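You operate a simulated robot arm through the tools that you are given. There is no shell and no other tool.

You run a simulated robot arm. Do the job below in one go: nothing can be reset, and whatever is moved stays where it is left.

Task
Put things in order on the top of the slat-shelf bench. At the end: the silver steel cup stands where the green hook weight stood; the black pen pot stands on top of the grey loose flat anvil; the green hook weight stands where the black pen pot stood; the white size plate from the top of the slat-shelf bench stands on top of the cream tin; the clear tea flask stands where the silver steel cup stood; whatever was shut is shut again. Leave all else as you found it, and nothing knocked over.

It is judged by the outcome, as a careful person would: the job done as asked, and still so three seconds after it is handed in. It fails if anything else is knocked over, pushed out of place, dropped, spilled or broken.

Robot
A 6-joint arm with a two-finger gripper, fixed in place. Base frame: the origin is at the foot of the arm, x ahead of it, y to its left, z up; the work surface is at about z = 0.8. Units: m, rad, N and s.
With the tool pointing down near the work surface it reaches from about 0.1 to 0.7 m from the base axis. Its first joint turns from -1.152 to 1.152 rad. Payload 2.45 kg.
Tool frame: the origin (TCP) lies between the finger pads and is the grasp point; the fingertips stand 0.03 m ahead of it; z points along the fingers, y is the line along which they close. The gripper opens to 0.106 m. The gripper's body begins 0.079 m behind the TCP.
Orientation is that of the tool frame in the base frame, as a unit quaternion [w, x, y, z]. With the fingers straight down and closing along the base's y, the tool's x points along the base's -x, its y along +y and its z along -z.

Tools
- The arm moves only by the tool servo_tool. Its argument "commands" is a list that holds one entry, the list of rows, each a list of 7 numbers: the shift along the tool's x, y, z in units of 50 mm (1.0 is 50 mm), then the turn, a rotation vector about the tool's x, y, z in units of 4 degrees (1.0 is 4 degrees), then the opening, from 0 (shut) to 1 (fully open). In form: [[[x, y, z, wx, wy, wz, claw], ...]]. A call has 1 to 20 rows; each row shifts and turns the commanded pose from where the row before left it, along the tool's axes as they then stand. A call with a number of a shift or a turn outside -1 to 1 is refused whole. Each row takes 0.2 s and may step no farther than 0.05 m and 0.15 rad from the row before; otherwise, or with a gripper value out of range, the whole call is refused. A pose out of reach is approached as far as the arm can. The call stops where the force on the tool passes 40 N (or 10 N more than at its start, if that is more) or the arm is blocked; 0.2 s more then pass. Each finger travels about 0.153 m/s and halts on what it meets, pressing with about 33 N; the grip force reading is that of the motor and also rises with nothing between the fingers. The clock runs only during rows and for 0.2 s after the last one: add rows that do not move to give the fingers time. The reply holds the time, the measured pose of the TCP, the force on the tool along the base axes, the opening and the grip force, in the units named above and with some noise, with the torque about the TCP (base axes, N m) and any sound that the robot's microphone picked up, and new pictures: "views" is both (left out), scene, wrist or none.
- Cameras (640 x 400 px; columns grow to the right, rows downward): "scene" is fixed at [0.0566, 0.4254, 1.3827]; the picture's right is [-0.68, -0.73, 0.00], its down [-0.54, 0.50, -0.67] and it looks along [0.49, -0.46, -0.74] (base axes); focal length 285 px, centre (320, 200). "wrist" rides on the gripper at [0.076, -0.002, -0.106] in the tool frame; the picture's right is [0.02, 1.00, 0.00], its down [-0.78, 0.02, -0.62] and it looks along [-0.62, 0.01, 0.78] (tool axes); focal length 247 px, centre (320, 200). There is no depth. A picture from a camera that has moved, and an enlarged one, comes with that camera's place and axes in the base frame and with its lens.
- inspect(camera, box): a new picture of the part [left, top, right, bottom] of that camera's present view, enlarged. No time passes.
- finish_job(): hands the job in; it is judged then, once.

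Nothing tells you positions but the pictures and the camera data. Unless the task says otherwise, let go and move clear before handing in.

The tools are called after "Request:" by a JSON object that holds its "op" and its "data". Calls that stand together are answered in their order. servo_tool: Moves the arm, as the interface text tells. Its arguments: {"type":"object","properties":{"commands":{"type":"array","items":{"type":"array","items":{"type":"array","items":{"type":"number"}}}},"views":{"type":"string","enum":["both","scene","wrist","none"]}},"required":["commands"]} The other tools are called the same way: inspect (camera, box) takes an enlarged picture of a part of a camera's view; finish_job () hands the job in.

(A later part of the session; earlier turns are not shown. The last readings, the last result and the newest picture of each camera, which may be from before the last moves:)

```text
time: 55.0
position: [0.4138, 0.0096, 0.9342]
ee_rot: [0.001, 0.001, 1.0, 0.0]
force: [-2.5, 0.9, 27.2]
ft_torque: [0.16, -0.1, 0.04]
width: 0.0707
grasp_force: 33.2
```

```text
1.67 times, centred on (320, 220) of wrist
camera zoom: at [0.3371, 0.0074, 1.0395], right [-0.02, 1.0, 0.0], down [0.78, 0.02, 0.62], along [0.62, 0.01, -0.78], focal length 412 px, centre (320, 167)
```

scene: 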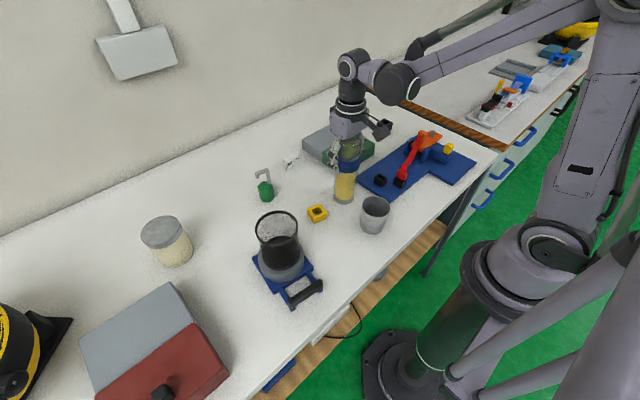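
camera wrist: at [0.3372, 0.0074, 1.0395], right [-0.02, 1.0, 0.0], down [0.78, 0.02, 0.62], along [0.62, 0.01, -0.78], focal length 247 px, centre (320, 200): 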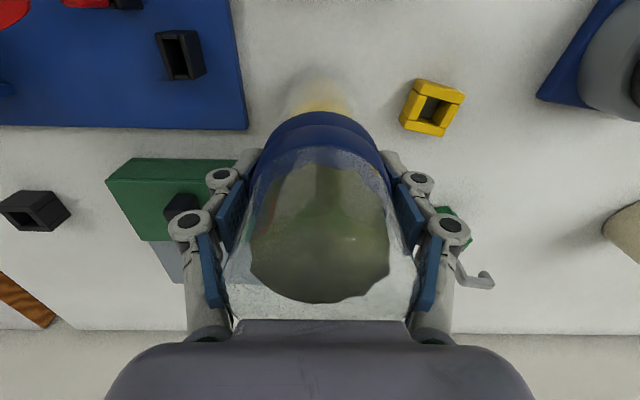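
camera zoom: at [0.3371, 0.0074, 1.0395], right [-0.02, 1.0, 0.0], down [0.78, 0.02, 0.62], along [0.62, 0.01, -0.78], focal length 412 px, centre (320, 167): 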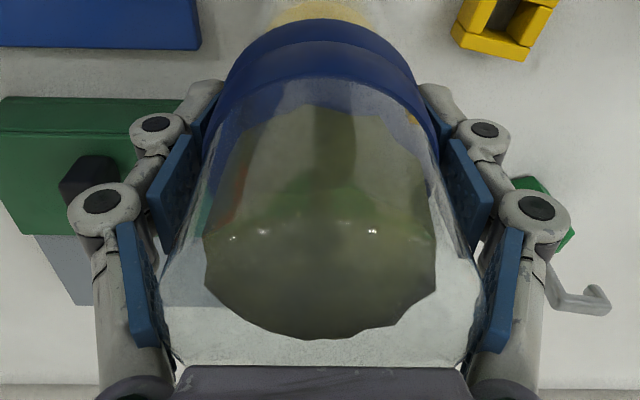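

The upper finger links are touching the flask's top edge and pressing it down, so this grip is too deep. I'll open, go up 20 mm, and regrip the upper part of the band.

Request:
{"op": "servo_tool", "data": {"commands": [[[0, 0, 0, 0, 0, 0, 0.7], [0, 0, 0, 0, 0, 0, 0.8], [0, 0, 0, 0, 0, 0, 0.85], [0, 0, -0.2, 0, 0, 0, 0.85], [0, 0, -0.2, 0, 0, 0, 0.85], [0, 0, 0, 0, 0, 0, 0.85]]], "views": "wrist"}}

Request:
{"op": "inspect", "data": {"camera": "scene", "box": [310, 120, 390, 210]}}

```text
time: 56.4
position: [0.4155, 0.0085, 0.9522]
ee_rot: [0.001, 0.001, 1.0, 0.0]
force: [-0.5, 0.6, -0.7]
ft_torque: [0.0, -0.03, 0.01]
width: 0.0902
grasp_force: 0.1
camera wrist: at [0.3371, 0.0065, 1.059], right [-0.02, 1.0, 0.0], down [0.78, 0.02, 0.62], along [0.62, 0.01, -0.78], focal length 247 px, centre (320, 200)
```

wrist: 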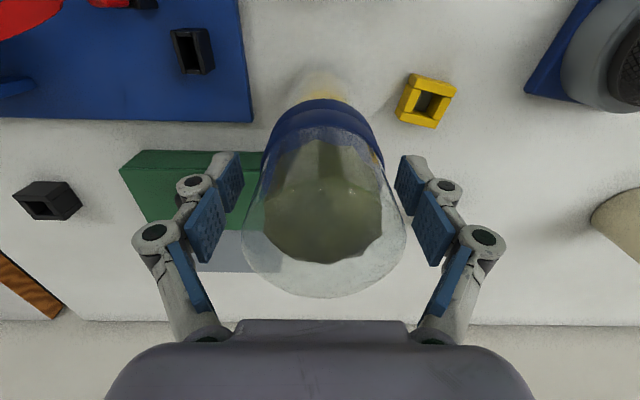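

```text
4.44 times, centred on (350, 165) of scene
camera zoom: at [0.0566, 0.4254, 1.3827], right [-0.68, -0.73, 0.0], down [-0.54, 0.5, -0.67], along [0.49, -0.46, -0.74], focal length 1268 px, centre (187, 356)
```

zoom: 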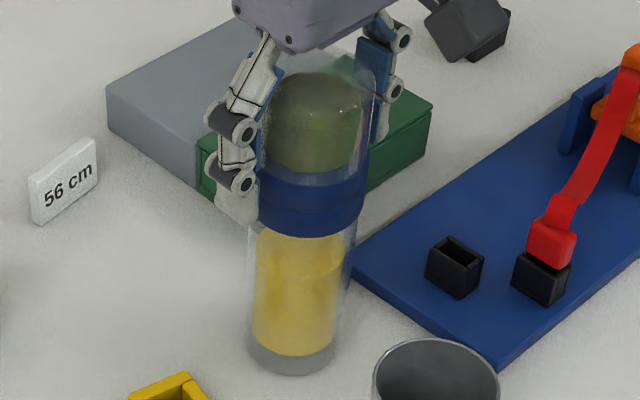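

Request:
{"op": "servo_tool", "data": {"commands": [[[-0.02, 0.01, 0, 0, 0, 0, 0.78], [0, 0, 0, 0, 0, 0, 0.72], [0, 0, 0, 0, 0, 0, 0.68], [0, 0, 0, 0, 0, 0, 0.66], [0, 0, 0, 0, 0, 0, 0.63], [0, 0, 0, 0, 0, 0, 0.6], [0, 0, 0, 0, 0, 0, 0.6]]], "views": "wrist"}}

Request:
{"op": "inspect", "data": {"camera": "scene", "box": [310, 120, 390, 210]}}

```text
time: 58.0
position: [0.4151, 0.0081, 0.9541]
ee_rot: [0.001, 0.0, 1.0, 0.0]
force: [0.2, 0.3, -0.2]
ft_torque: [-0.02, 0.05, -0.02]
width: 0.0634
grasp_force: 0.0
camera wrist: at [0.3379, 0.0074, 1.059], right [-0.02, 1.0, 0.0], down [0.78, 0.02, 0.62], along [0.62, 0.01, -0.78], focal length 247 px, centre (320, 200)
```

wrist: 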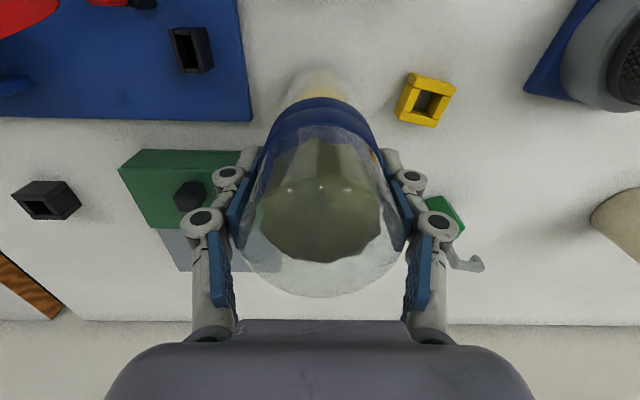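

```text
4.44 times, centred on (350, 165) of scene
camera zoom: at [0.0566, 0.4254, 1.3827], right [-0.68, -0.73, 0.0], down [-0.54, 0.5, -0.67], along [0.49, -0.46, -0.74], focal length 1268 px, centre (187, 356)
```

zoom: 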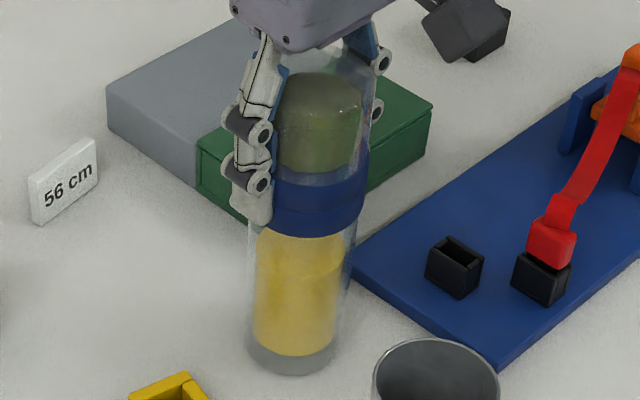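

Contact hasn't happened yet at 63 mm, confirming the earlier stop was the upper links. I'll keep closing gently.

Request:
{"op": "servo_tool", "data": {"commands": [[[0, 0, 0, 0, 0, 0, 0.58], [0, 0, 0, 0, 0, 0, 0.56], [0, 0, 0, 0, 0, 0, 0.54], [0, 0, 0, 0, 0, 0, 0.52], [0, 0, 0, 0, 0, 0, 0.5], [0, 0, 0, 0, 0, 0, 0.48]]], "views": "wrist"}}

Request:
{"op": "inspect", "data": {"camera": "scene", "box": [310, 120, 390, 210]}}

```text
time: 59.4
position: [0.4143, 0.0095, 0.9528]
ee_rot: [0.0, 0.0, 1.0, 0.0]
force: [0.6, 2.2, 6.8]
ft_torque: [0.1, 0.07, -0.02]
width: 0.0609
grasp_force: 32.7
camera wrist: at [0.3379, 0.0075, 1.0591], right [-0.02, 1.0, 0.0], down [0.78, 0.02, 0.62], along [0.62, 0.01, -0.78], focal length 247 px, centre (320, 200)
```

wrist: 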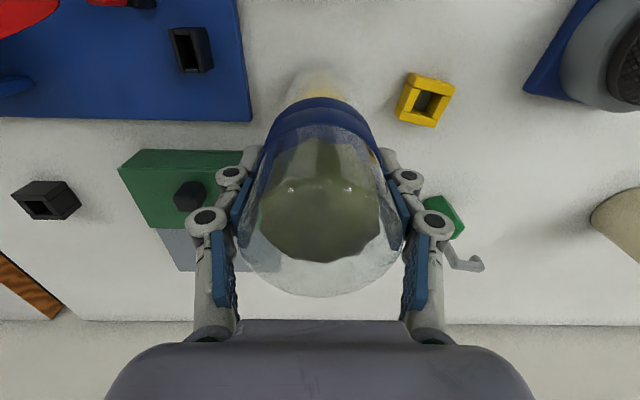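

```text
4.44 times, centred on (350, 165) of scene
camera zoom: at [0.0565, 0.4254, 1.3827], right [-0.68, -0.73, 0.0], down [-0.54, 0.5, -0.67], along [0.49, -0.46, -0.74], focal length 1268 px, centre (187, 356)
```

zoom: 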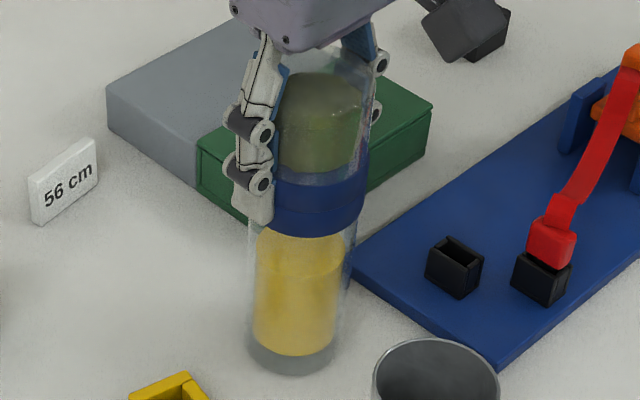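

The grip engaged at 61 mm with little vertical force. I'll test with a small lift.

Request:
{"op": "servo_tool", "data": {"commands": [[[0, 0, -0.1, 0, 0, 0, 0.48], [0, 0, -0.2, 0, 0, 0, 0.48], [0, 0, 0, 0, 0, 0, 0.48]]], "views": "wrist"}}

Request:
{"op": "inspect", "data": {"camera": "scene", "box": [310, 120, 390, 210]}}

```text
time: 60.2
position: [0.4146, 0.0101, 0.9677]
ee_rot: [0.001, 0.001, 1.0, 0.0]
force: [0.5, 0.3, -4.0]
ft_torque: [0.01, -0.02, 0.02]
width: 0.0608
grasp_force: 33.1
camera wrist: at [0.3384, 0.0077, 1.0739], right [-0.02, 1.0, 0.0], down [0.78, 0.02, 0.62], along [0.62, 0.01, -0.78], focal length 247 px, centre (320, 200)
```

wrist: 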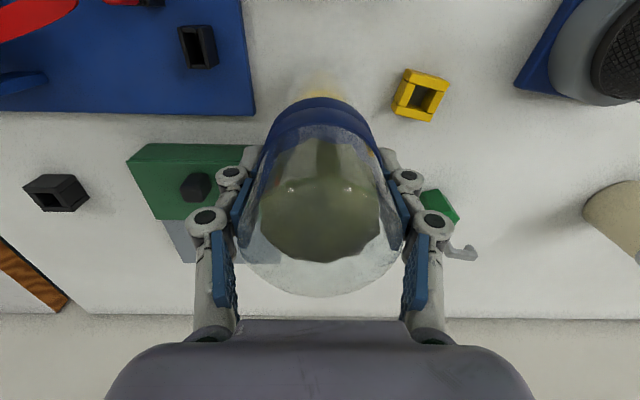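

```text
4.44 times, centred on (350, 165) of scene
camera zoom: at [0.0566, 0.4254, 1.3827], right [-0.68, -0.73, 0.0], down [-0.54, 0.5, -0.67], along [0.49, -0.46, -0.74], focal length 1268 px, centre (187, 356)
```

zoom: 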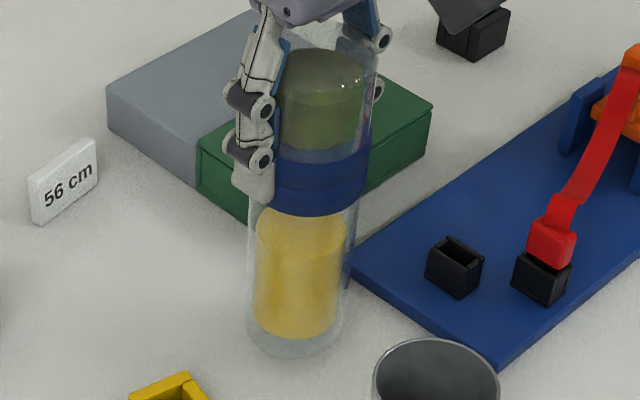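

The flask is held upright (about 4 N). I'll lift it higher and check, then carry it to the cup's old spot at (0.490, -0.4315).

Request:
{"op": "servo_tool", "data": {"commands": [[[0, 0, -0.4, 0, 0, 0, 0.48], [0, 0, -0.6, 0, 0, 0, 0.48], [0, 0, -0.6, 0, 0, 0, 0.48], [0, 0, -0.55, 0, 0, 0, 0.48], [-0.0503, -0.2937, 0, 0, 0, 0, 0.48], [-0.0503, -0.2937, 0, 0, 0, 0, 0.48], [-0.1007, -0.5873, 0, 0, 0, 0, 0.48], [-0.1007, -0.5873, 0, 0, 0, 0, 0.48], [-0.1007, -0.5873, 0, 0, 0, 0, 0.48], [-0.1007, -0.5873, 0, 0, 0, 0, 0.48], [-0.1007, -0.5873, 0, 0, 0, 0, 0.48], [-0.1007, -0.5873, 0, 0, 0, 0, 0.48]]], "views": "both"}}

```text
time: 62.8
position: [0.4474, -0.1957, 1.0765]
ee_rot: [0.001, -0.001, 1.0, 0.0]
force: [-0.3, -0.7, -4.3]
ft_torque: [0.01, -0.03, -0.02]
width: 0.0606
grasp_force: 33.0
camera wrist: at [0.3722, -0.1986, 1.1824], right [-0.02, 1.0, 0.0], down [0.78, 0.02, 0.62], along [0.62, 0.01, -0.78], focal length 247 px, centre (320, 200)
```

scene: 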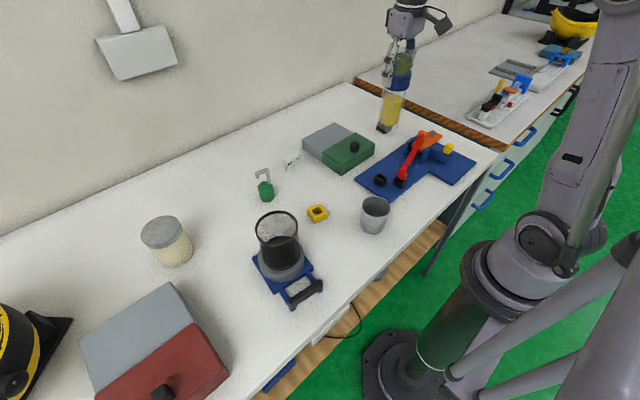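
wrist: 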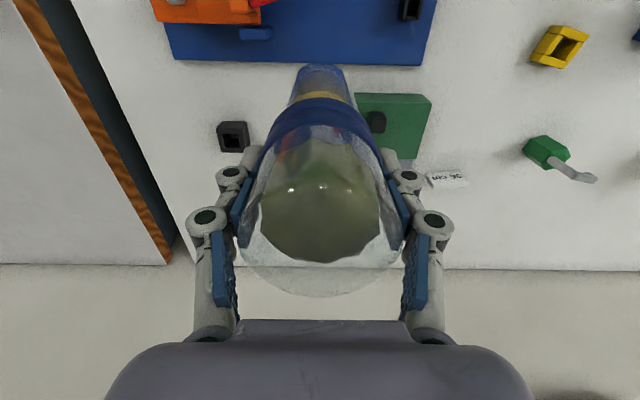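

Request:
{"op": "servo_tool", "data": {"commands": [[[-0.1007, -0.5873, 0, 0, 0, 0, 0.48], [-0.1007, -0.5873, 0, 0, 0, 0, 0.48], [-0.1007, -0.5873, 0, 0, 0, 0, 0.48], [-0.1007, -0.5873, 0, 0, 0, 0, 0.48], [-0.1007, -0.5873, 0, 0, 0, 0, 0.48], [-0.1007, -0.5873, 0, 0, 0, 0, 0.48], [-0.1007, -0.5873, 0, 0, 0, 0, 0.48], [-0.0503, -0.2937, 0, 0, 0, 0, 0.48], [-0.0503, -0.2937, 0, 0, 0, 0, 0.48], [0, 0, 0, 0, 0, 0, 0.48], [0, 0, 0, 0, 0, 0, 0.48]]], "views": "both"}}

Request:
{"op": "inspect", "data": {"camera": "scene", "box": [370, 40, 470, 150]}}

```text
time: 65.2
position: [0.4819, -0.4254, 1.0713]
ee_rot: [0.001, 0.001, 1.0, 0.0]
force: [0.8, -0.1, -5.1]
ft_torque: [0.01, -0.01, 0.03]
width: 0.0608
grasp_force: 32.8
out of reach, approached as far as the arm can: row 8, 9
camera wrist: at [0.4057, -0.4272, 1.1757], right [-0.02, 1.0, 0.0], down [0.78, 0.02, 0.62], along [0.62, 0.01, -0.78], focal length 247 px, centre (320, 200)
```

scene: 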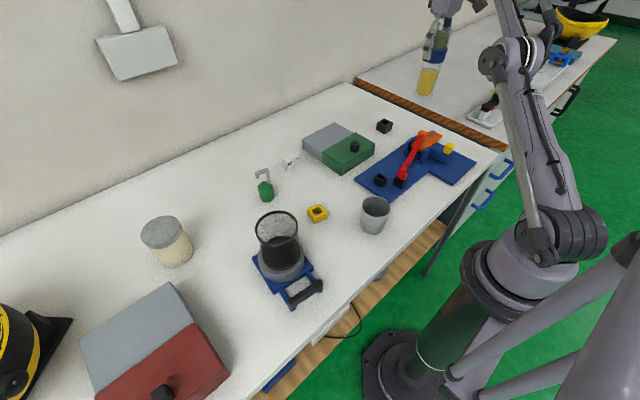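
wrist: 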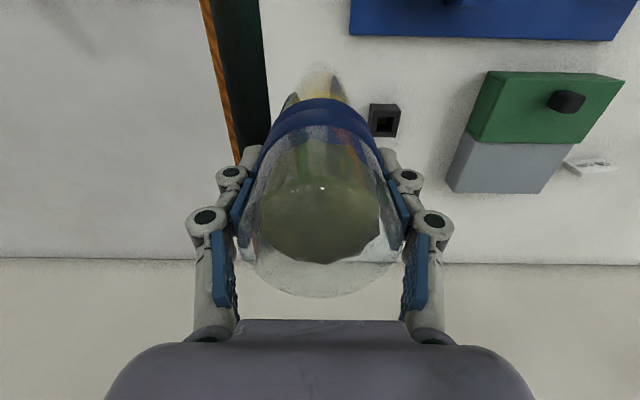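

```text
3.64 times, centred on (420, 95) of scene
camera zoom: at [0.0567, 0.4253, 1.3827], right [-0.68, -0.73, 0.0], down [-0.54, 0.5, -0.67], along [0.49, -0.46, -0.74], focal length 1037 px, centre (-44, 582)
```

zoom: 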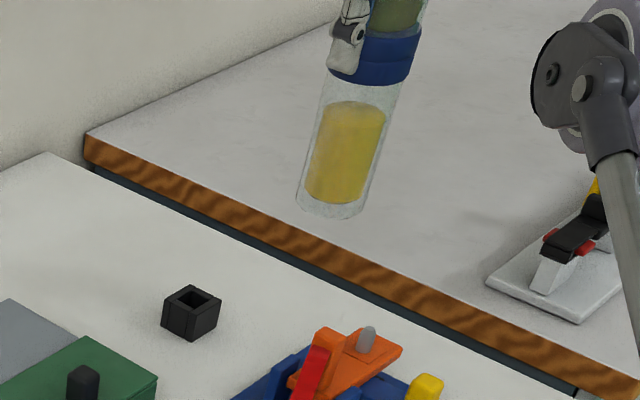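

The reach limit stopped the last few millimetres at this height; it's clear below, so I'll lower some and let the arm settle on target.

Request:
{"op": "servo_tool", "data": {"commands": [[[0, 0, 0.4, 0, 0, 0, 0.48], [0, 0, 0.5, 0, 0, 0, 0.48], [0, 0, 0.5, 0, 0, 0, 0.48], [0, 0, 0, 0, 0, 0, 0.48], [0, 0, 0, 0, 0, 0, 0.48]]], "views": "both"}}

Request:
{"op": "inspect", "data": {"camera": "scene", "box": [370, 40, 470, 150]}}

```text
time: 66.4
position: [0.4808, -0.4252, 1.0001]
ee_rot: [0.001, 0.0, 1.0, 0.0]
force: [1.0, 0.2, -4.8]
ft_torque: [-0.02, 0.0, 0.0]
width: 0.0609
grasp_force: 33.3
camera wrist: at [0.4046, -0.4267, 1.1059], right [-0.02, 1.0, 0.0], down [0.78, 0.02, 0.62], along [0.62, 0.01, -0.78], focal length 247 px, centre (320, 200)
```

scene: 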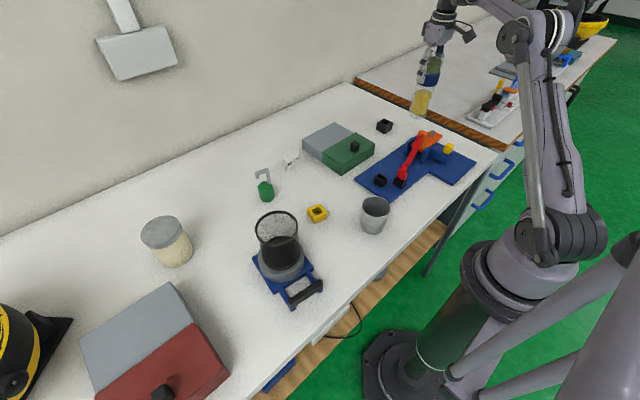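
wrist: 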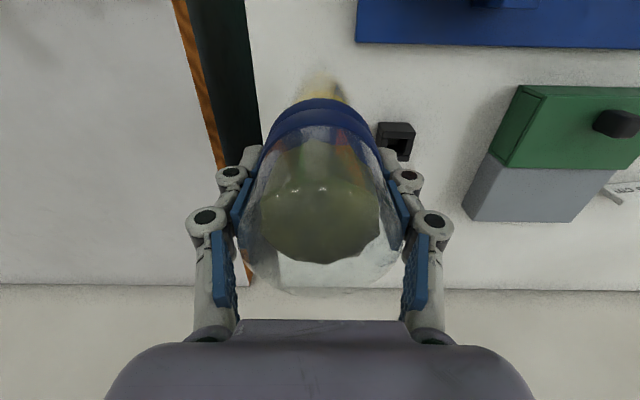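

```text
3.64 times, centred on (420, 95) of scene
camera zoom: at [0.0567, 0.4253, 1.3827], right [-0.68, -0.73, 0.0], down [-0.54, 0.5, -0.67], along [0.49, -0.46, -0.74], focal length 1037 px, centre (-44, 582)
```

zoom: 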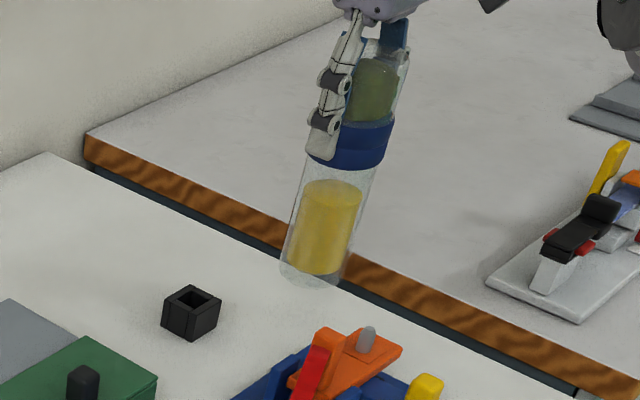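

Request:
{"op": "servo_tool", "data": {"commands": [[[-0.094, -0.068, 0.2, 0, 0, 0, 0.48], [-0.094, -0.068, 0.2, 0, 0, 0, 0.48], [0, 0, 0.2, 0, 0, 0, 0.48], [0, 0, 0.1, 0, 0, 0, 0.48], [0, 0, 0, 0, 0, 0, 0.48]]], "views": "wrist"}}

Request:
{"op": "inspect", "data": {"camera": "scene", "box": [370, 50, 470, 150]}}

```text
time: 67.6
position: [0.4905, -0.4313, 0.964]
ee_rot: [0.002, 0.0, 1.0, 0.0]
force: [-0.5, -0.5, -3.9]
ft_torque: [0.01, -0.05, 0.0]
width: 0.061
grasp_force: 32.9
camera wrist: at [0.4144, -0.4338, 1.0701], right [-0.02, 1.0, 0.0], down [0.78, 0.02, 0.62], along [0.62, 0.01, -0.78], focal length 247 px, centre (320, 200)
```

wrist: 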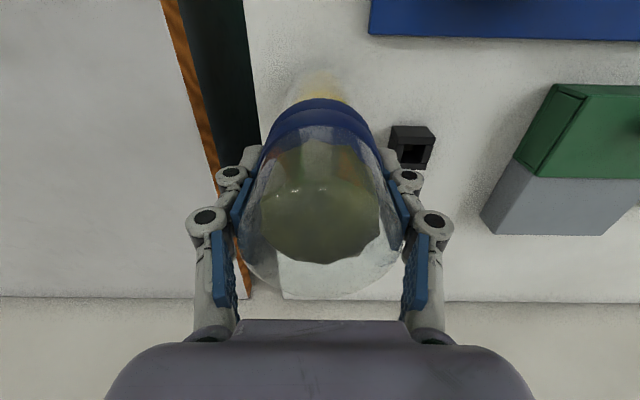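

```text
4.00 times, centred on (420, 100) of scene
camera zoom: at [0.0567, 0.4253, 1.3827], right [-0.68, -0.73, 0.0], down [-0.54, 0.5, -0.67], along [0.49, -0.46, -0.74], focal length 1141 px, centre (-80, 600)
```

zoom: 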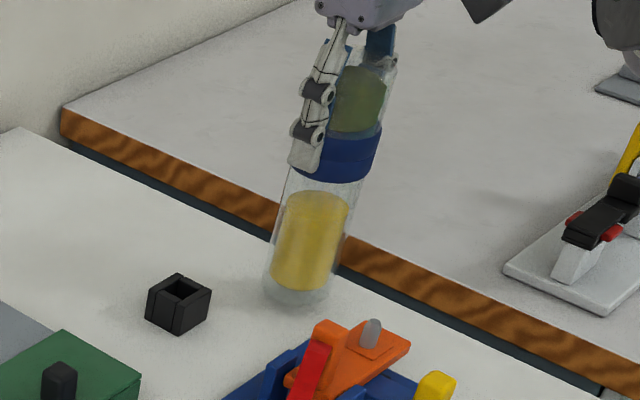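

Request:
{"op": "servo_tool", "data": {"commands": [[[0, 0, 0.08, 0, 0, 0, 0.48], [0, 0, 0.06, 0, 0, 0, 0.48], [0, 0, 0, 0, 0, 0, 0.48]]], "views": "none"}}

Request:
{"op": "servo_tool", "data": {"commands": [[[0, 0, 0.04, 0, 0, 0, 0.48], [0, 0, 0, 0, 0, 0, 0.48]]], "views": "none"}}

```text
time: 68.4
position: [0.4908, -0.4315, 0.9591]
ee_rot: [0.001, 0.0, 1.0, 0.001]
force: [0.7, -0.1, -4.3]
ft_torque: [0.05, -0.01, 0.03]
width: 0.0604
grasp_force: 33.2
```

```text
time: 69.0
position: [0.4912, -0.4318, 0.956]
ee_rot: [0.001, 0.0, 1.0, 0.0]
force: [-0.4, 0.0, -4.9]
ft_torque: [0.0, -0.02, 0.01]
width: 0.0607
grasp_force: 33.4
```

Request:
{"op": "servo_tool", "data": {"commands": [[[0, 0, 0.04, 0, 0, 0, 0.48], [0, 0, 0, 0, 0, 0, 0.48]]], "views": "none"}}

Request:
{"op": "servo_tool", "data": {"commands": [[[0, 0, 0.03, 0, 0, 0, 0.48], [0, 0, 0, 0, 0, 0, 0.48]]], "views": "none"}}

```text
time: 69.6
position: [0.4895, -0.4313, 0.9547]
ee_rot: [0.001, -0.001, 1.0, -0.001]
force: [0.3, 0.1, -5.0]
ft_torque: [0.0, 0.01, 0.03]
width: 0.0607
grasp_force: 32.9
```

```text
time: 70.2
position: [0.491, -0.4302, 0.9536]
ee_rot: [0.001, 0.0, 1.0, 0.0]
force: [0.4, -0.1, -3.0]
ft_torque: [-0.06, -0.01, 0.04]
width: 0.0607
grasp_force: 33.5
```

Request:
{"op": "servo_tool", "data": {"commands": [[[0, 0, 0.02, 0, 0, 0, 0.48], [0, 0, 0, 0, 0, 0, 0.48]]], "views": "none"}}

```text
time: 70.8
position: [0.4899, -0.4303, 0.954]
ee_rot: [0.001, 0.0, 1.0, 0.0]
force: [2.2, -2.9, 4.2]
ft_torque: [-0.29, -0.24, -0.02]
width: 0.0612
grasp_force: 33.2
```

Request:
{"op": "servo_tool", "data": {"commands": [[[0, 0, 0.012, 0, 0, 0, 0.48], [0, 0, 0, 0, 0, 0, 0.56], [0, 0, 0, 0, 0, 0, 0.6], [0, 0, 0, 0, 0, 0, 0.66], [0, 0, 0, 0, 0, 0, 0.74], [0, 0, 0, 0, 0, 0, 0.82], [0, 0, 0, 0, 0, 0, 0.85]]], "views": "both"}}

Request:
{"op": "inspect", "data": {"camera": "scene", "box": [370, 50, 470, 150]}}

```text
time: 72.4
position: [0.49, -0.4307, 0.9525]
ee_rot: [0.001, 0.0, 1.0, 0.0]
force: [-0.6, 0.5, -0.7]
ft_torque: [0.0, -0.01, -0.02]
width: 0.0901
grasp_force: 0.1
camera wrist: at [0.4138, -0.433, 1.0577], right [-0.02, 1.0, 0.0], down [0.78, 0.02, 0.62], along [0.62, 0.01, -0.78], focal length 247 px, centre (320, 200)
```

scene: 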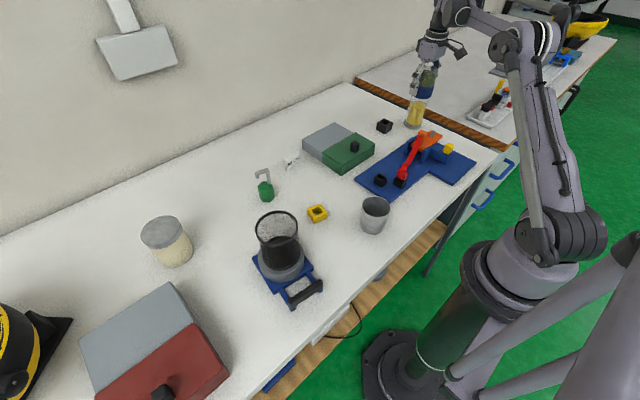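
wrist: 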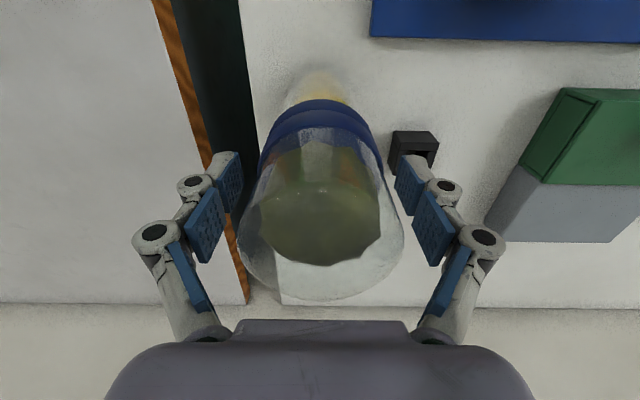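

```text
4.00 times, centred on (420, 100) of scene
camera zoom: at [0.0566, 0.4254, 1.3827], right [-0.68, -0.73, 0.0], down [-0.54, 0.5, -0.67], along [0.49, -0.46, -0.74], focal length 1141 px, centre (-80, 600)
```

zoom: 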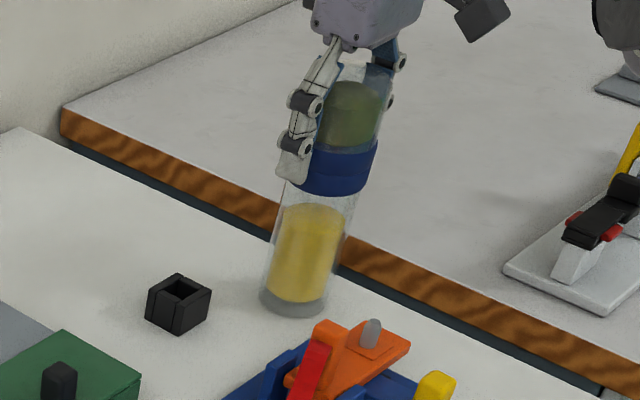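

The flask stands upright on the cup's old spot. I'll rise clear of it.

Request:
{"op": "servo_tool", "data": {"commands": [[[0, 0, -0.2, 0, 0, 0, 0.9], [0, 0, -0.4, 0, 0, 0, 0.95], [0, 0, -0.5, 0, 0, 0, 0.95], [0, 0, -0.6, 0, 0, 0, 0.95], [0, 0, 0, 0, 0, 0, 0.95]]], "views": "both"}}

Request:
{"op": "inspect", "data": {"camera": "scene", "box": [370, 50, 470, 150]}}

```text
time: 73.6
position: [0.4917, -0.4316, 1.0352]
ee_rot: [0.001, 0.0, 1.0, 0.0]
force: [0.0, -0.1, -0.4]
ft_torque: [0.02, 0.01, 0.0]
width: 0.1006
grasp_force: 0.1
camera wrist: at [0.4151, -0.4327, 1.1413], right [-0.02, 1.0, 0.0], down [0.78, 0.02, 0.62], along [0.62, 0.01, -0.78], focal length 247 px, centre (320, 200)
```

scene: 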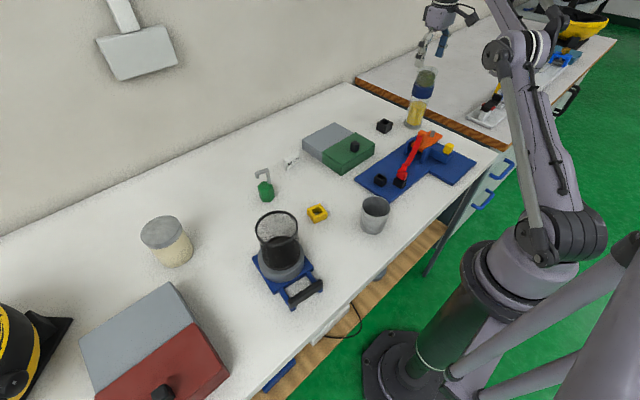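
wrist: 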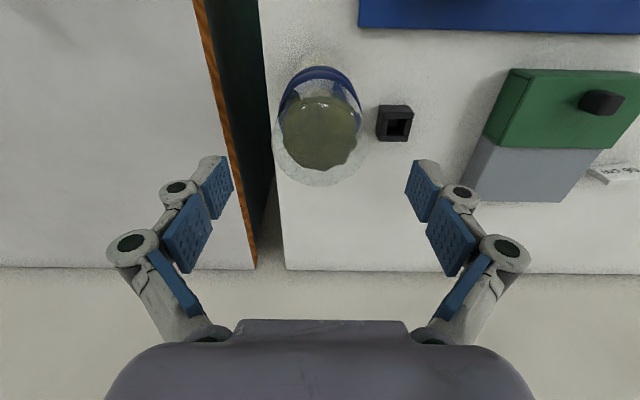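

```text
4.00 times, centred on (420, 100) of scene
camera zoom: at [0.0566, 0.4254, 1.3827], right [-0.68, -0.73, 0.0], down [-0.54, 0.5, -0.67], along [0.49, -0.46, -0.74], focal length 1141 px, centre (-80, 600)
```

zoom: 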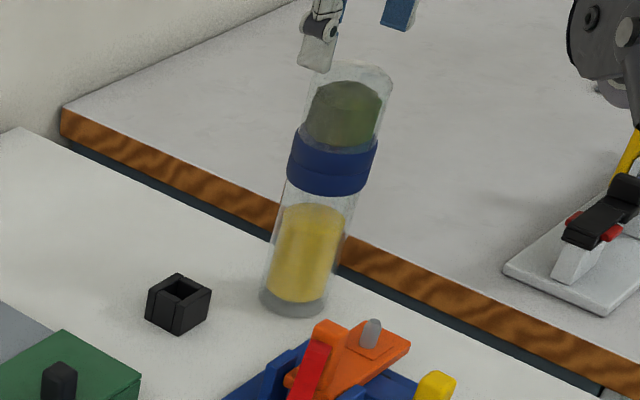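

All clear. I'll back off toward the base, then swing to hover over the 56 cm plate near (0.61, 0.03).

Request:
{"op": "servo_tool", "data": {"commands": [[[0.8, 0, -0.1, 0, 0, 0, 1], [0.9, 0, -0.1, 0, 0, 0, 1], [-0.327, 0.836, 0, 0, 0, 0, 1], [-0.327, 0.836, 0, 0, 0, 0, 1], [-0.327, 0.836, 0, 0, 0, 0, 1], [-0.327, 0.836, 0, 0, 0, 0, 1], [-0.327, 0.836, 0, 0, 0, 0, 1], [-0.327, 0.836, 0, 0, 0, 0, 1], [-0.327, 0.836, 0, 0, 0, 0, 1], [-0.327, 0.836, 0, 0, 0, 0, 1], [-0.327, 0.836, 0, 0, 0, 0, 1], [-0.327, 0.836, 0, 0, 0, 0, 1], [-0.327, 0.836, 0, 0, 0, 0, 1], [0, 0, 0.7, 0, 0, 0, 1], [0, 0, 0.7, 0, 0, 0, 1], [0, 0, 0, 0, 0, 0, 1], [0, 0, 0, 0, 0, 0, 1]]], "views": "both"}}

Request:
{"op": "inspect", "data": {"camera": "wrist", "box": [260, 80, 380, 190]}}

```text
time: 77.2
position: [0.5864, 0.0286, 0.9774]
ee_rot: [0.001, 0.0, 1.0, -0.001]
force: [0.2, 0.1, -0.3]
ft_torque: [0.01, 0.01, 0.03]
width: 0.1059
grasp_force: 0.1
camera wrist: at [0.5094, 0.0265, 1.0828], right [-0.02, 1.0, 0.0], down [0.78, 0.02, 0.62], along [0.62, 0.01, -0.78], focal length 247 px, centre (320, 200)
```

scene: 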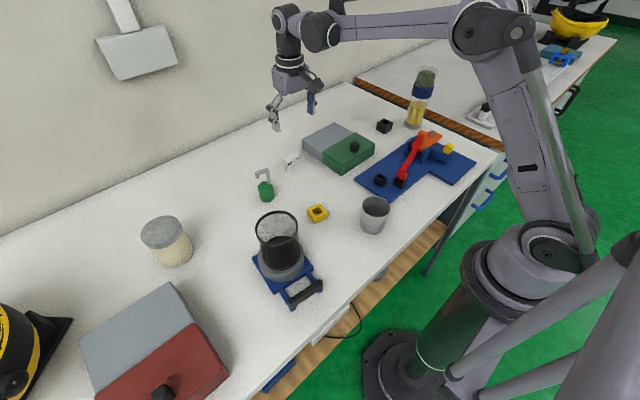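
wrist: 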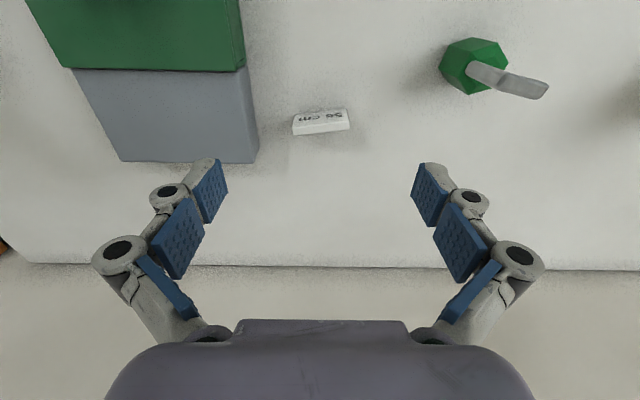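

```text
3.64 times, centred on (320, 135) of wrist
camera zoom: at [0.5094, 0.0265, 1.0828], right [-0.02, 1.0, 0.0], down [0.78, 0.02, 0.62], along [0.62, 0.01, -0.78], focal length 898 px, centre (320, 436)
```

zoom: 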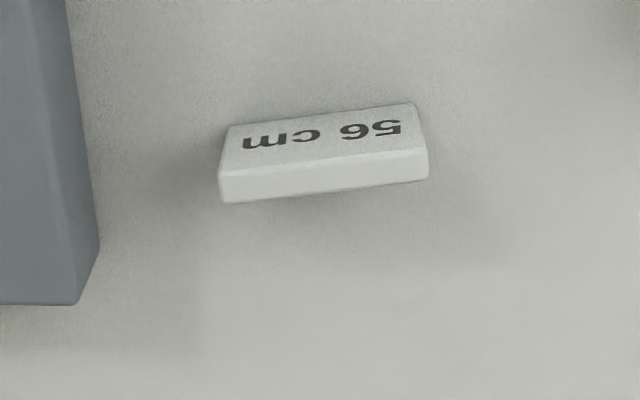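

The plate is centred at about (0.610, 0.028), 59 mm wide, 37 mm tall and turned about 8°. I'll align with its width, narrow the opening to stay clear of the grey box, and descend part way.

Request:
{"op": "servo_tool", "data": {"commands": [[[-0.49, 0, 0.1, 0, 0, 0, 0.79], [0, 0, 0.4, 0, 0, -0.677, 0.79], [0, 0, 0.4, 0, 0, -0.677, 0.79], [0, 0, 0.4, 0, 0, -0.676, 0.79], [0, 0, 0, 0, 0, 0, 0.79], [0, 0, 0, 0, 0, 0, 0.79]]], "views": "wrist"}}

Request:
{"op": "inspect", "data": {"camera": "wrist", "box": [200, 60, 440, 220]}}

Request:
{"op": "inspect", "data": {"camera": "scene", "box": [250, 110, 340, 180]}}

```text
time: 78.6
position: [0.6109, 0.0284, 0.9124]
ee_rot: [0.001, -0.071, 0.997, 0.0]
force: [-0.4, 0.1, -0.3]
ft_torque: [-0.02, 0.02, -0.02]
width: 0.0836
grasp_force: 0.1
camera wrist: at [0.5355, 0.0152, 1.0175], right [-0.16, 0.99, 0.0], down [0.77, 0.13, 0.62], along [0.61, 0.1, -0.78], focal length 247 px, centre (320, 200)
```

wrist: 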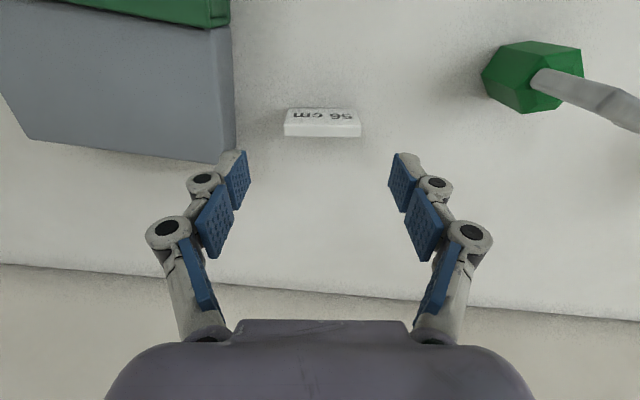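

```text
2.50 times, centred on (320, 140) of wrist
camera zoom: at [0.5355, 0.0152, 1.0175], right [-0.16, 0.99, 0.0], down [0.77, 0.13, 0.62], along [0.61, 0.1, -0.78], focal length 617 px, centre (320, 350)
```

zoom: 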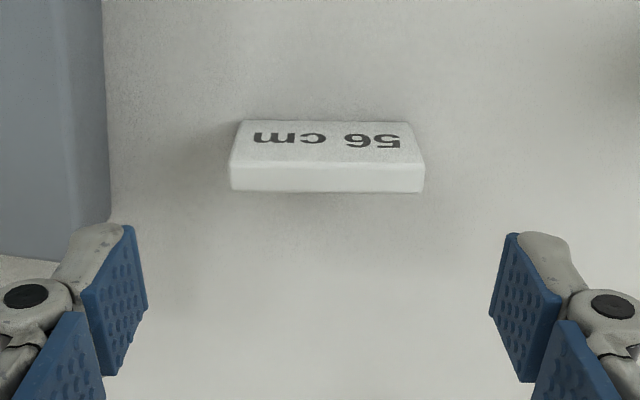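

```text
5.71 times, centred on (295, 145) of scene
camera zoom: at [0.0566, 0.4254, 1.3827], right [-0.68, -0.73, 0.0], down [-0.54, 0.5, -0.67], along [0.49, -0.46, -0.74], focal length 1630 px, centre (463, 514)
```

zoom: 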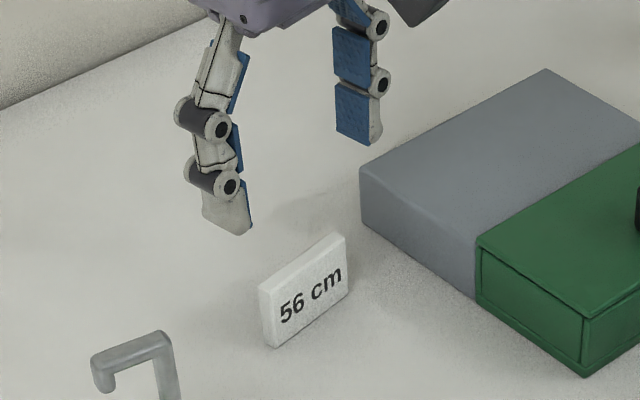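

Alignment is good to about a millimetre. I'll descend and close on the plate's ends.

Request:
{"op": "servo_tool", "data": {"commands": [[[0, 0.02, 0.5, 0, 0, 0, 0.79], [0, 0, 0.5, 0, 0, 0, 0.79], [0, 0, 0.4, 0, 0, 0, 0.79], [0, 0, 0.1, 0, 0, 0, 0.79], [0, 0, 0, 0, 0, 0, 0.79]]], "views": "wrist"}}

Request:
{"op": "inspect", "data": {"camera": "scene", "box": [250, 110, 340, 180]}}

```text
time: 79.8
position: [0.6105, 0.0292, 0.8346]
ee_rot: [0.001, -0.07, 0.998, 0.0]
force: [0.9, 0.3, -0.4]
ft_torque: [0.03, -0.03, -0.02]
width: 0.0837
grasp_force: 0.1
camera wrist: at [0.535, 0.0169, 0.9403], right [-0.16, 0.99, 0.0], down [0.77, 0.13, 0.62], along [0.61, 0.1, -0.78], focal length 247 px, centre (320, 200)
```

wrist: 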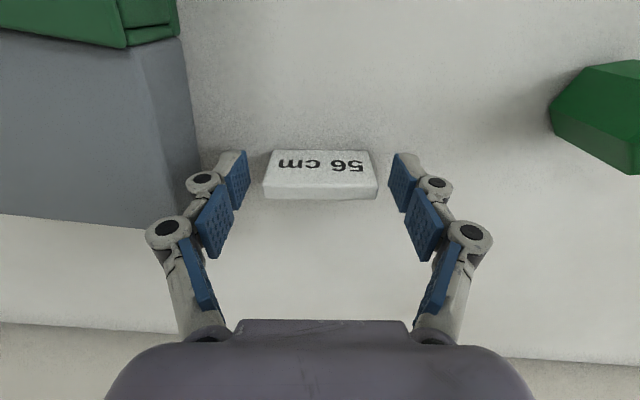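

```text
5.71 times, centred on (295, 145) of scene
camera zoom: at [0.0566, 0.4254, 1.3827], right [-0.68, -0.73, 0.0], down [-0.54, 0.5, -0.67], along [0.49, -0.46, -0.74], focal length 1630 px, centre (463, 514)
```

zoom: 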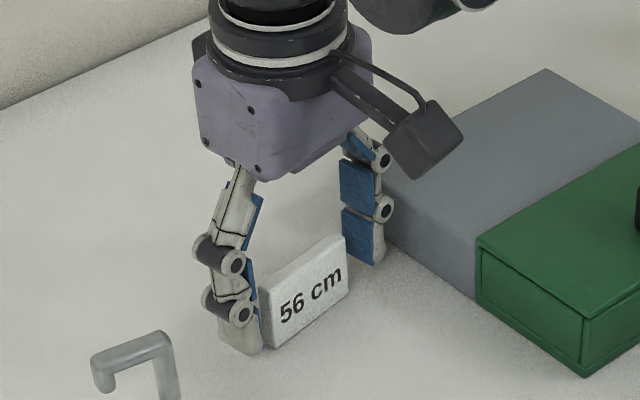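

Request:
{"op": "servo_tool", "data": {"commands": [[[0, 0, 0, 0, 0, 0, 0.7], [0, 0, 0, 0, 0, 0, 0.64], [0, 0, 0, 0, 0, 0, 0.6], [0, 0, 0, 0, 0, 0, 0.57], [0, 0, 0, 0, 0, 0, 0.54], [0, 0, 0, 0, 0, 0, 0.5], [0, 0, 0, 0, 0, 0, 0.46], [0, 0, 0, 0, 0, 0, 0.46]]], "views": "wrist"}}

Request:
{"op": "inspect", "data": {"camera": "scene", "box": [250, 110, 340, 180]}}

```text
time: 81.6
position: [0.6103, 0.0303, 0.8355]
ee_rot: [0.001, -0.071, 0.997, 0.0]
force: [0.8, -0.1, 6.0]
ft_torque: [0.01, 0.01, 0.04]
width: 0.0583
grasp_force: 33.2
camera wrist: at [0.5349, 0.0169, 0.9407], right [-0.16, 0.99, 0.0], down [0.77, 0.13, 0.62], along [0.61, 0.1, -0.78], focal length 247 px, centre (320, 200)
```

wrist: 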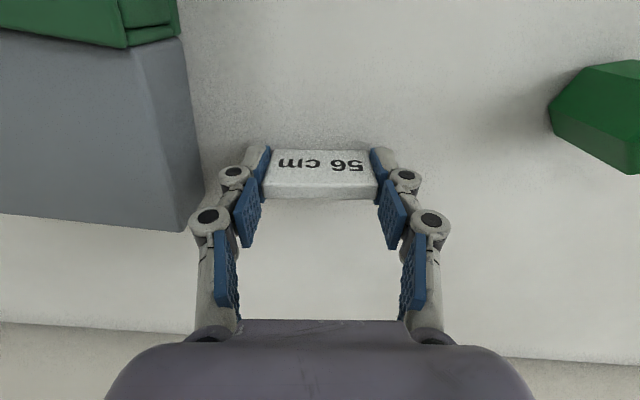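

```text
5.71 times, centred on (295, 145) of scene
camera zoom: at [0.0565, 0.4254, 1.3827], right [-0.68, -0.73, 0.0], down [-0.54, 0.5, -0.67], along [0.49, -0.46, -0.74], focal length 1630 px, centre (463, 514)
```

zoom: 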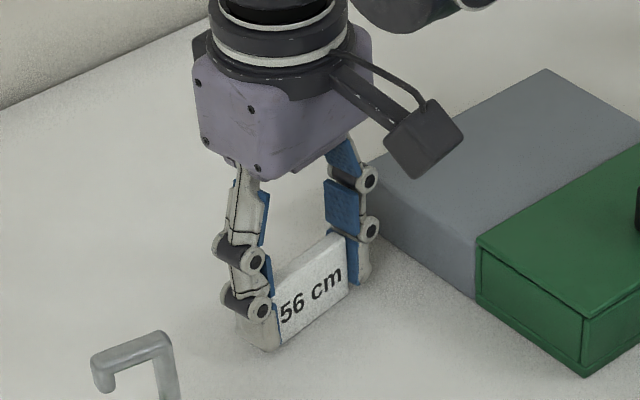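

The plate is held at 58 mm. I'll lift it well clear and carry it toward the tin, stopping short to measure the lid.

Request:
{"op": "servo_tool", "data": {"commands": [[[0, 0, -0.2, 0, 0, 0, 0.46], [0, 0, -0.6, 0, 0, 0, 0.46], [0, 0, -0.8, 0, 0, 0, 0.46], [0, 0, -0.8, 0, 0, 0, 0.46], [0, 0, -0.6, 0, 0, 0, 0.46], [0.164, 0.743, 0, 0, 0, 0, 0.46], [0.164, 0.743, 0, 0, 0, 0, 0.46], [0.164, 0.743, 0, 0, 0, 0, 0.46], [0.164, 0.743, 0, 0, 0, 0, 0.46], [0.164, 0.743, 0, 0, 0, 0, 0.46], [0.164, 0.743, 0, 0, 0, 0, 0.46], [0.164, 0.743, 0, 0, 0, 0, 0.46], [0.164, 0.743, 0, 0, 0, 0, 0.46], [0.164, 0.743, 0, 0, 0, 0, 0.46], [0, 0, 0, 0, 0, 0, 0.46]]], "views": "both"}}

```text
time: 84.8
position: [0.489, 0.3496, 0.9859]
ee_rot: [0.001, -0.071, 0.997, 0.0]
force: [0.0, -0.4, -0.4]
ft_torque: [-0.02, 0.05, -0.02]
width: 0.0586
grasp_force: 33.0
camera wrist: at [0.413, 0.3369, 1.092], right [-0.16, 0.99, 0.0], down [0.77, 0.13, 0.62], along [0.61, 0.1, -0.78], focal length 247 px, centre (320, 200)
```

scene: 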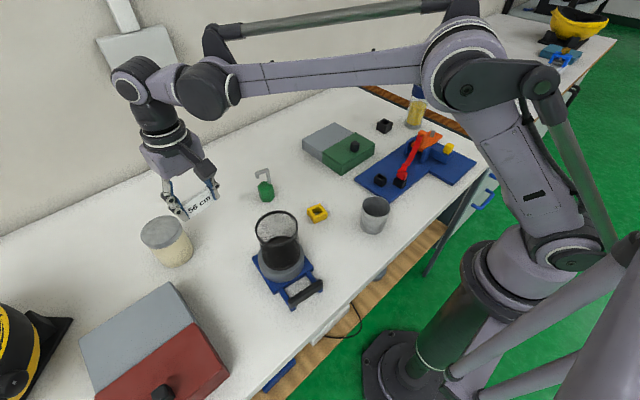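
wrist: 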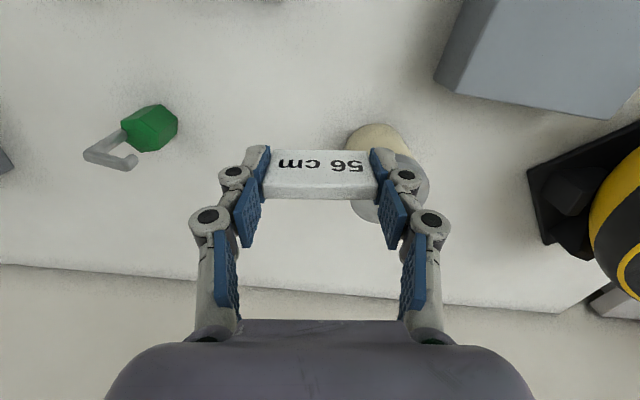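

The tin is hidden behind the gripper here. I'll shift sideways a bit to get a clear view of the lid.

Request:
{"op": "servo_tool", "data": {"commands": [[[-0.11, -0.79, 0, 0, 0, 0, 0.46], [-0.11, -0.79, 0, 0, 0, 0, 0.46], [0, 0, 0, 0, 0, 0, 0.46]]], "views": "wrist"}}

Request:
{"op": "inspect", "data": {"camera": "wrist", "box": [400, 80, 560, 240]}}

Request:
{"op": "inspect", "data": {"camera": "scene", "box": [125, 200, 210, 275]}}

```text
time: 85.6
position: [0.5105, 0.2734, 0.9862]
ee_rot: [0.001, -0.071, 0.997, 0.0]
force: [-0.3, -0.5, -0.1]
ft_torque: [0.02, -0.02, -0.02]
width: 0.0584
grasp_force: 33.0
camera wrist: at [0.4354, 0.2604, 1.0917], right [-0.16, 0.99, 0.0], down [0.77, 0.13, 0.62], along [0.61, 0.1, -0.78], focal length 247 px, centre (320, 200)
```

wrist: 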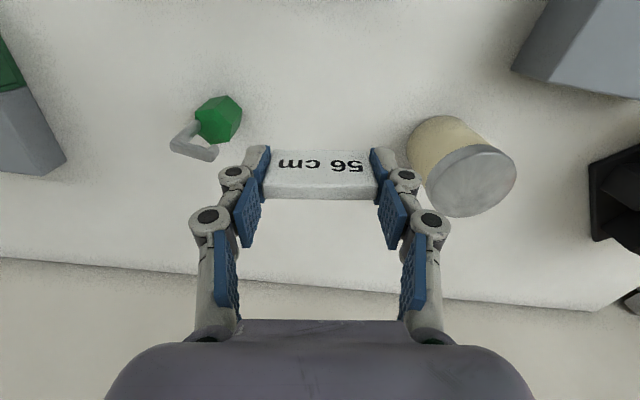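

```text
2.50 times, centred on (480, 160) of wrist
camera zoom: at [0.4354, 0.2604, 1.0917], right [-0.16, 0.99, 0.0], down [0.77, 0.13, 0.62], along [0.61, 0.1, -0.78], focal length 617 px, centre (-80, 300)
```

zoom: 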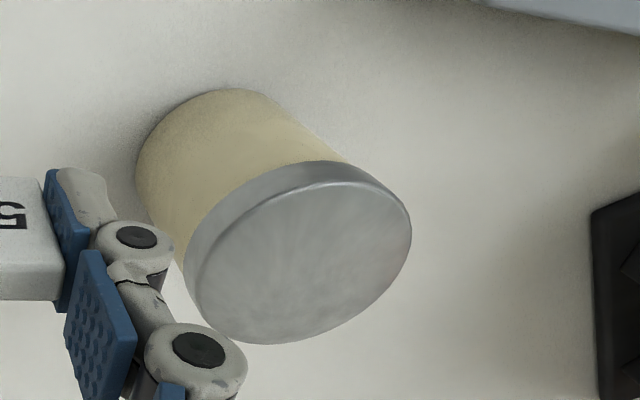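

```text
5.33 times, centred on (168, 238) of scene
camera zoom: at [0.0566, 0.4254, 1.3827], right [-0.68, -0.73, 0.0], down [-0.54, 0.5, -0.67], along [0.49, -0.46, -0.74], focal length 1521 px, centre (1133, 0)
```

zoom: 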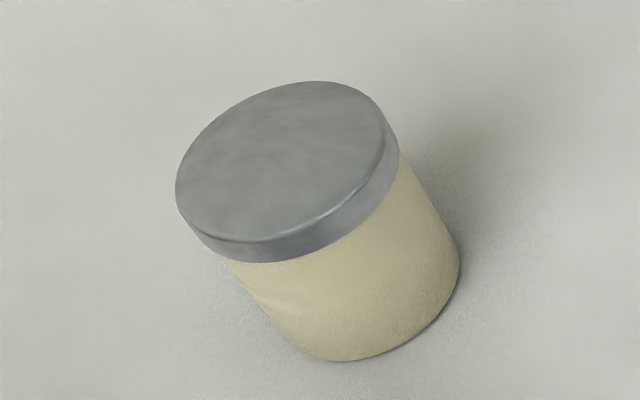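

The tin's centre works out at about (0.553, 0.431), lid z≈0.89 and radius 40 mm, right at the reach limit. I'll turn the plate to lie across the reach line and approach, aiming slightly this side of the lid centre.

Request:
{"op": "servo_tool", "data": {"commands": [[[0, 0, 0.07, 0, 0, -0.94, 0.46], [0, 0, 0.07, 0, 0, -0.94, 0.46], [0, 0, 0.07, 0, 0, -0.94, 0.46], [0, 0, 0.07, 0, 0, -0.94, 0.46], [0, 0, 0.07, 0, 0, -0.94, 0.46], [0, 0, 0.07, 0, 0, -0.94, 0.46], [0, 0, 0.07, 0, 0, -0.94, 0.46], [0, 0, 0.07, 0, 0, -0.94, 0.46], [-0.434, 0.4925, 0, 0, 0, 0, 0.46], [-0.434, 0.4925, 0, 0, 0, 0, 0.46], [-0.434, 0.4925, 0, 0, 0, 0, 0.46], [-0.434, 0.4925, 0, 0, 0, 0, 0.46], [0, 0, 0, 0, 0, 0, 0.46], [0, 0, 0, 0, 0, 0, 0.46]]], "views": "both"}}

Request:
{"op": "inspect", "data": {"camera": "scene", "box": [120, 170, 230, 275]}}

Request:
{"op": "inspect", "data": {"camera": "wrist", "box": [220, 80, 420, 280]}}

```text
time: 88.6
position: [0.5175, 0.4057, 0.9591]
ee_rot: [0.001, -0.327, 0.945, 0.0]
force: [-0.6, -0.1, -0.1]
ft_torque: [0.03, -0.02, 0.0]
width: 0.0586
grasp_force: 33.1
camera wrist: at [0.4597, 0.3555, 1.0642], right [-0.63, 0.77, 0.0], down [0.6, 0.5, 0.62], along [0.48, 0.39, -0.78], focal length 247 px, centre (320, 200)
```

scene: 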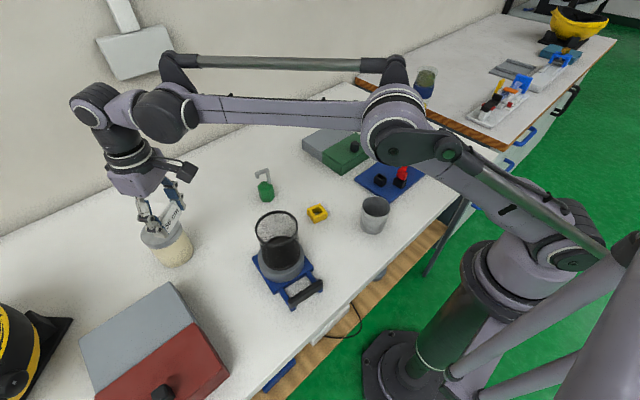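
wrist: 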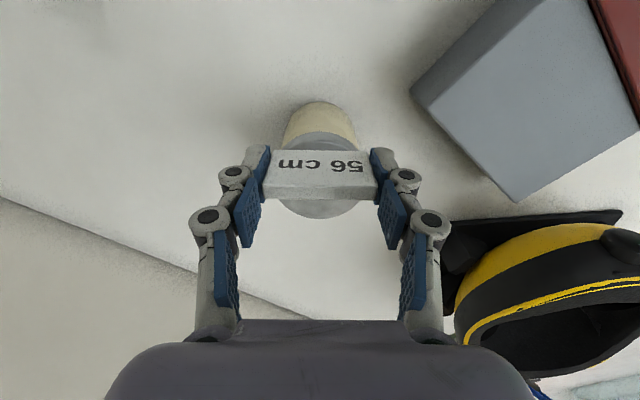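

```text
3.81 times, centred on (175, 222) of scene
camera zoom: at [0.0566, 0.4254, 1.3827], right [-0.68, -0.73, 0.0], down [-0.54, 0.5, -0.67], along [0.49, -0.46, -0.74], focal length 1087 px, centre (872, 114)
```

zoom: 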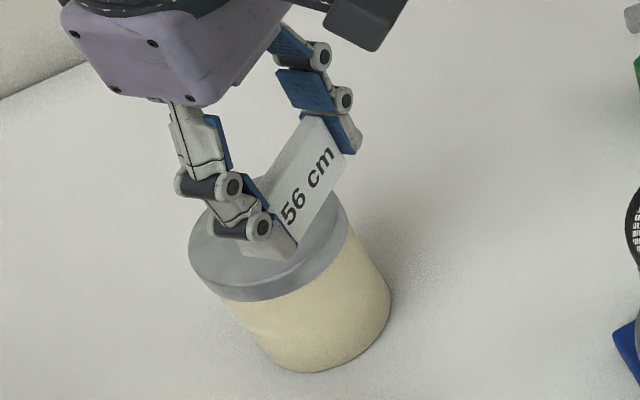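

```text
2.00 times, centred on (320, 180) of wrist
camera zoom: at [0.4597, 0.3555, 1.0642], right [-0.63, 0.77, 0.0], down [0.6, 0.5, 0.62], along [0.48, 0.39, -0.78], focal length 494 px, centre (320, 240)
```

zoom: 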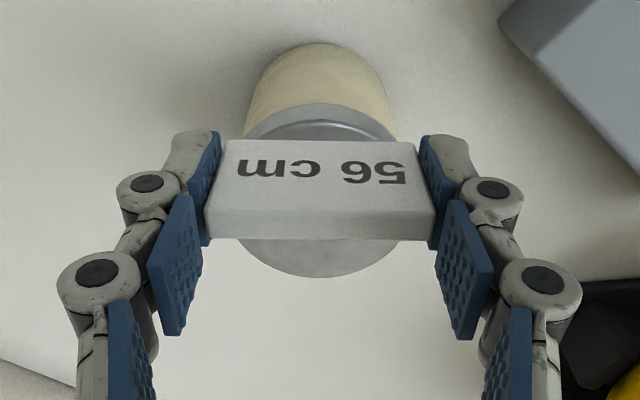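

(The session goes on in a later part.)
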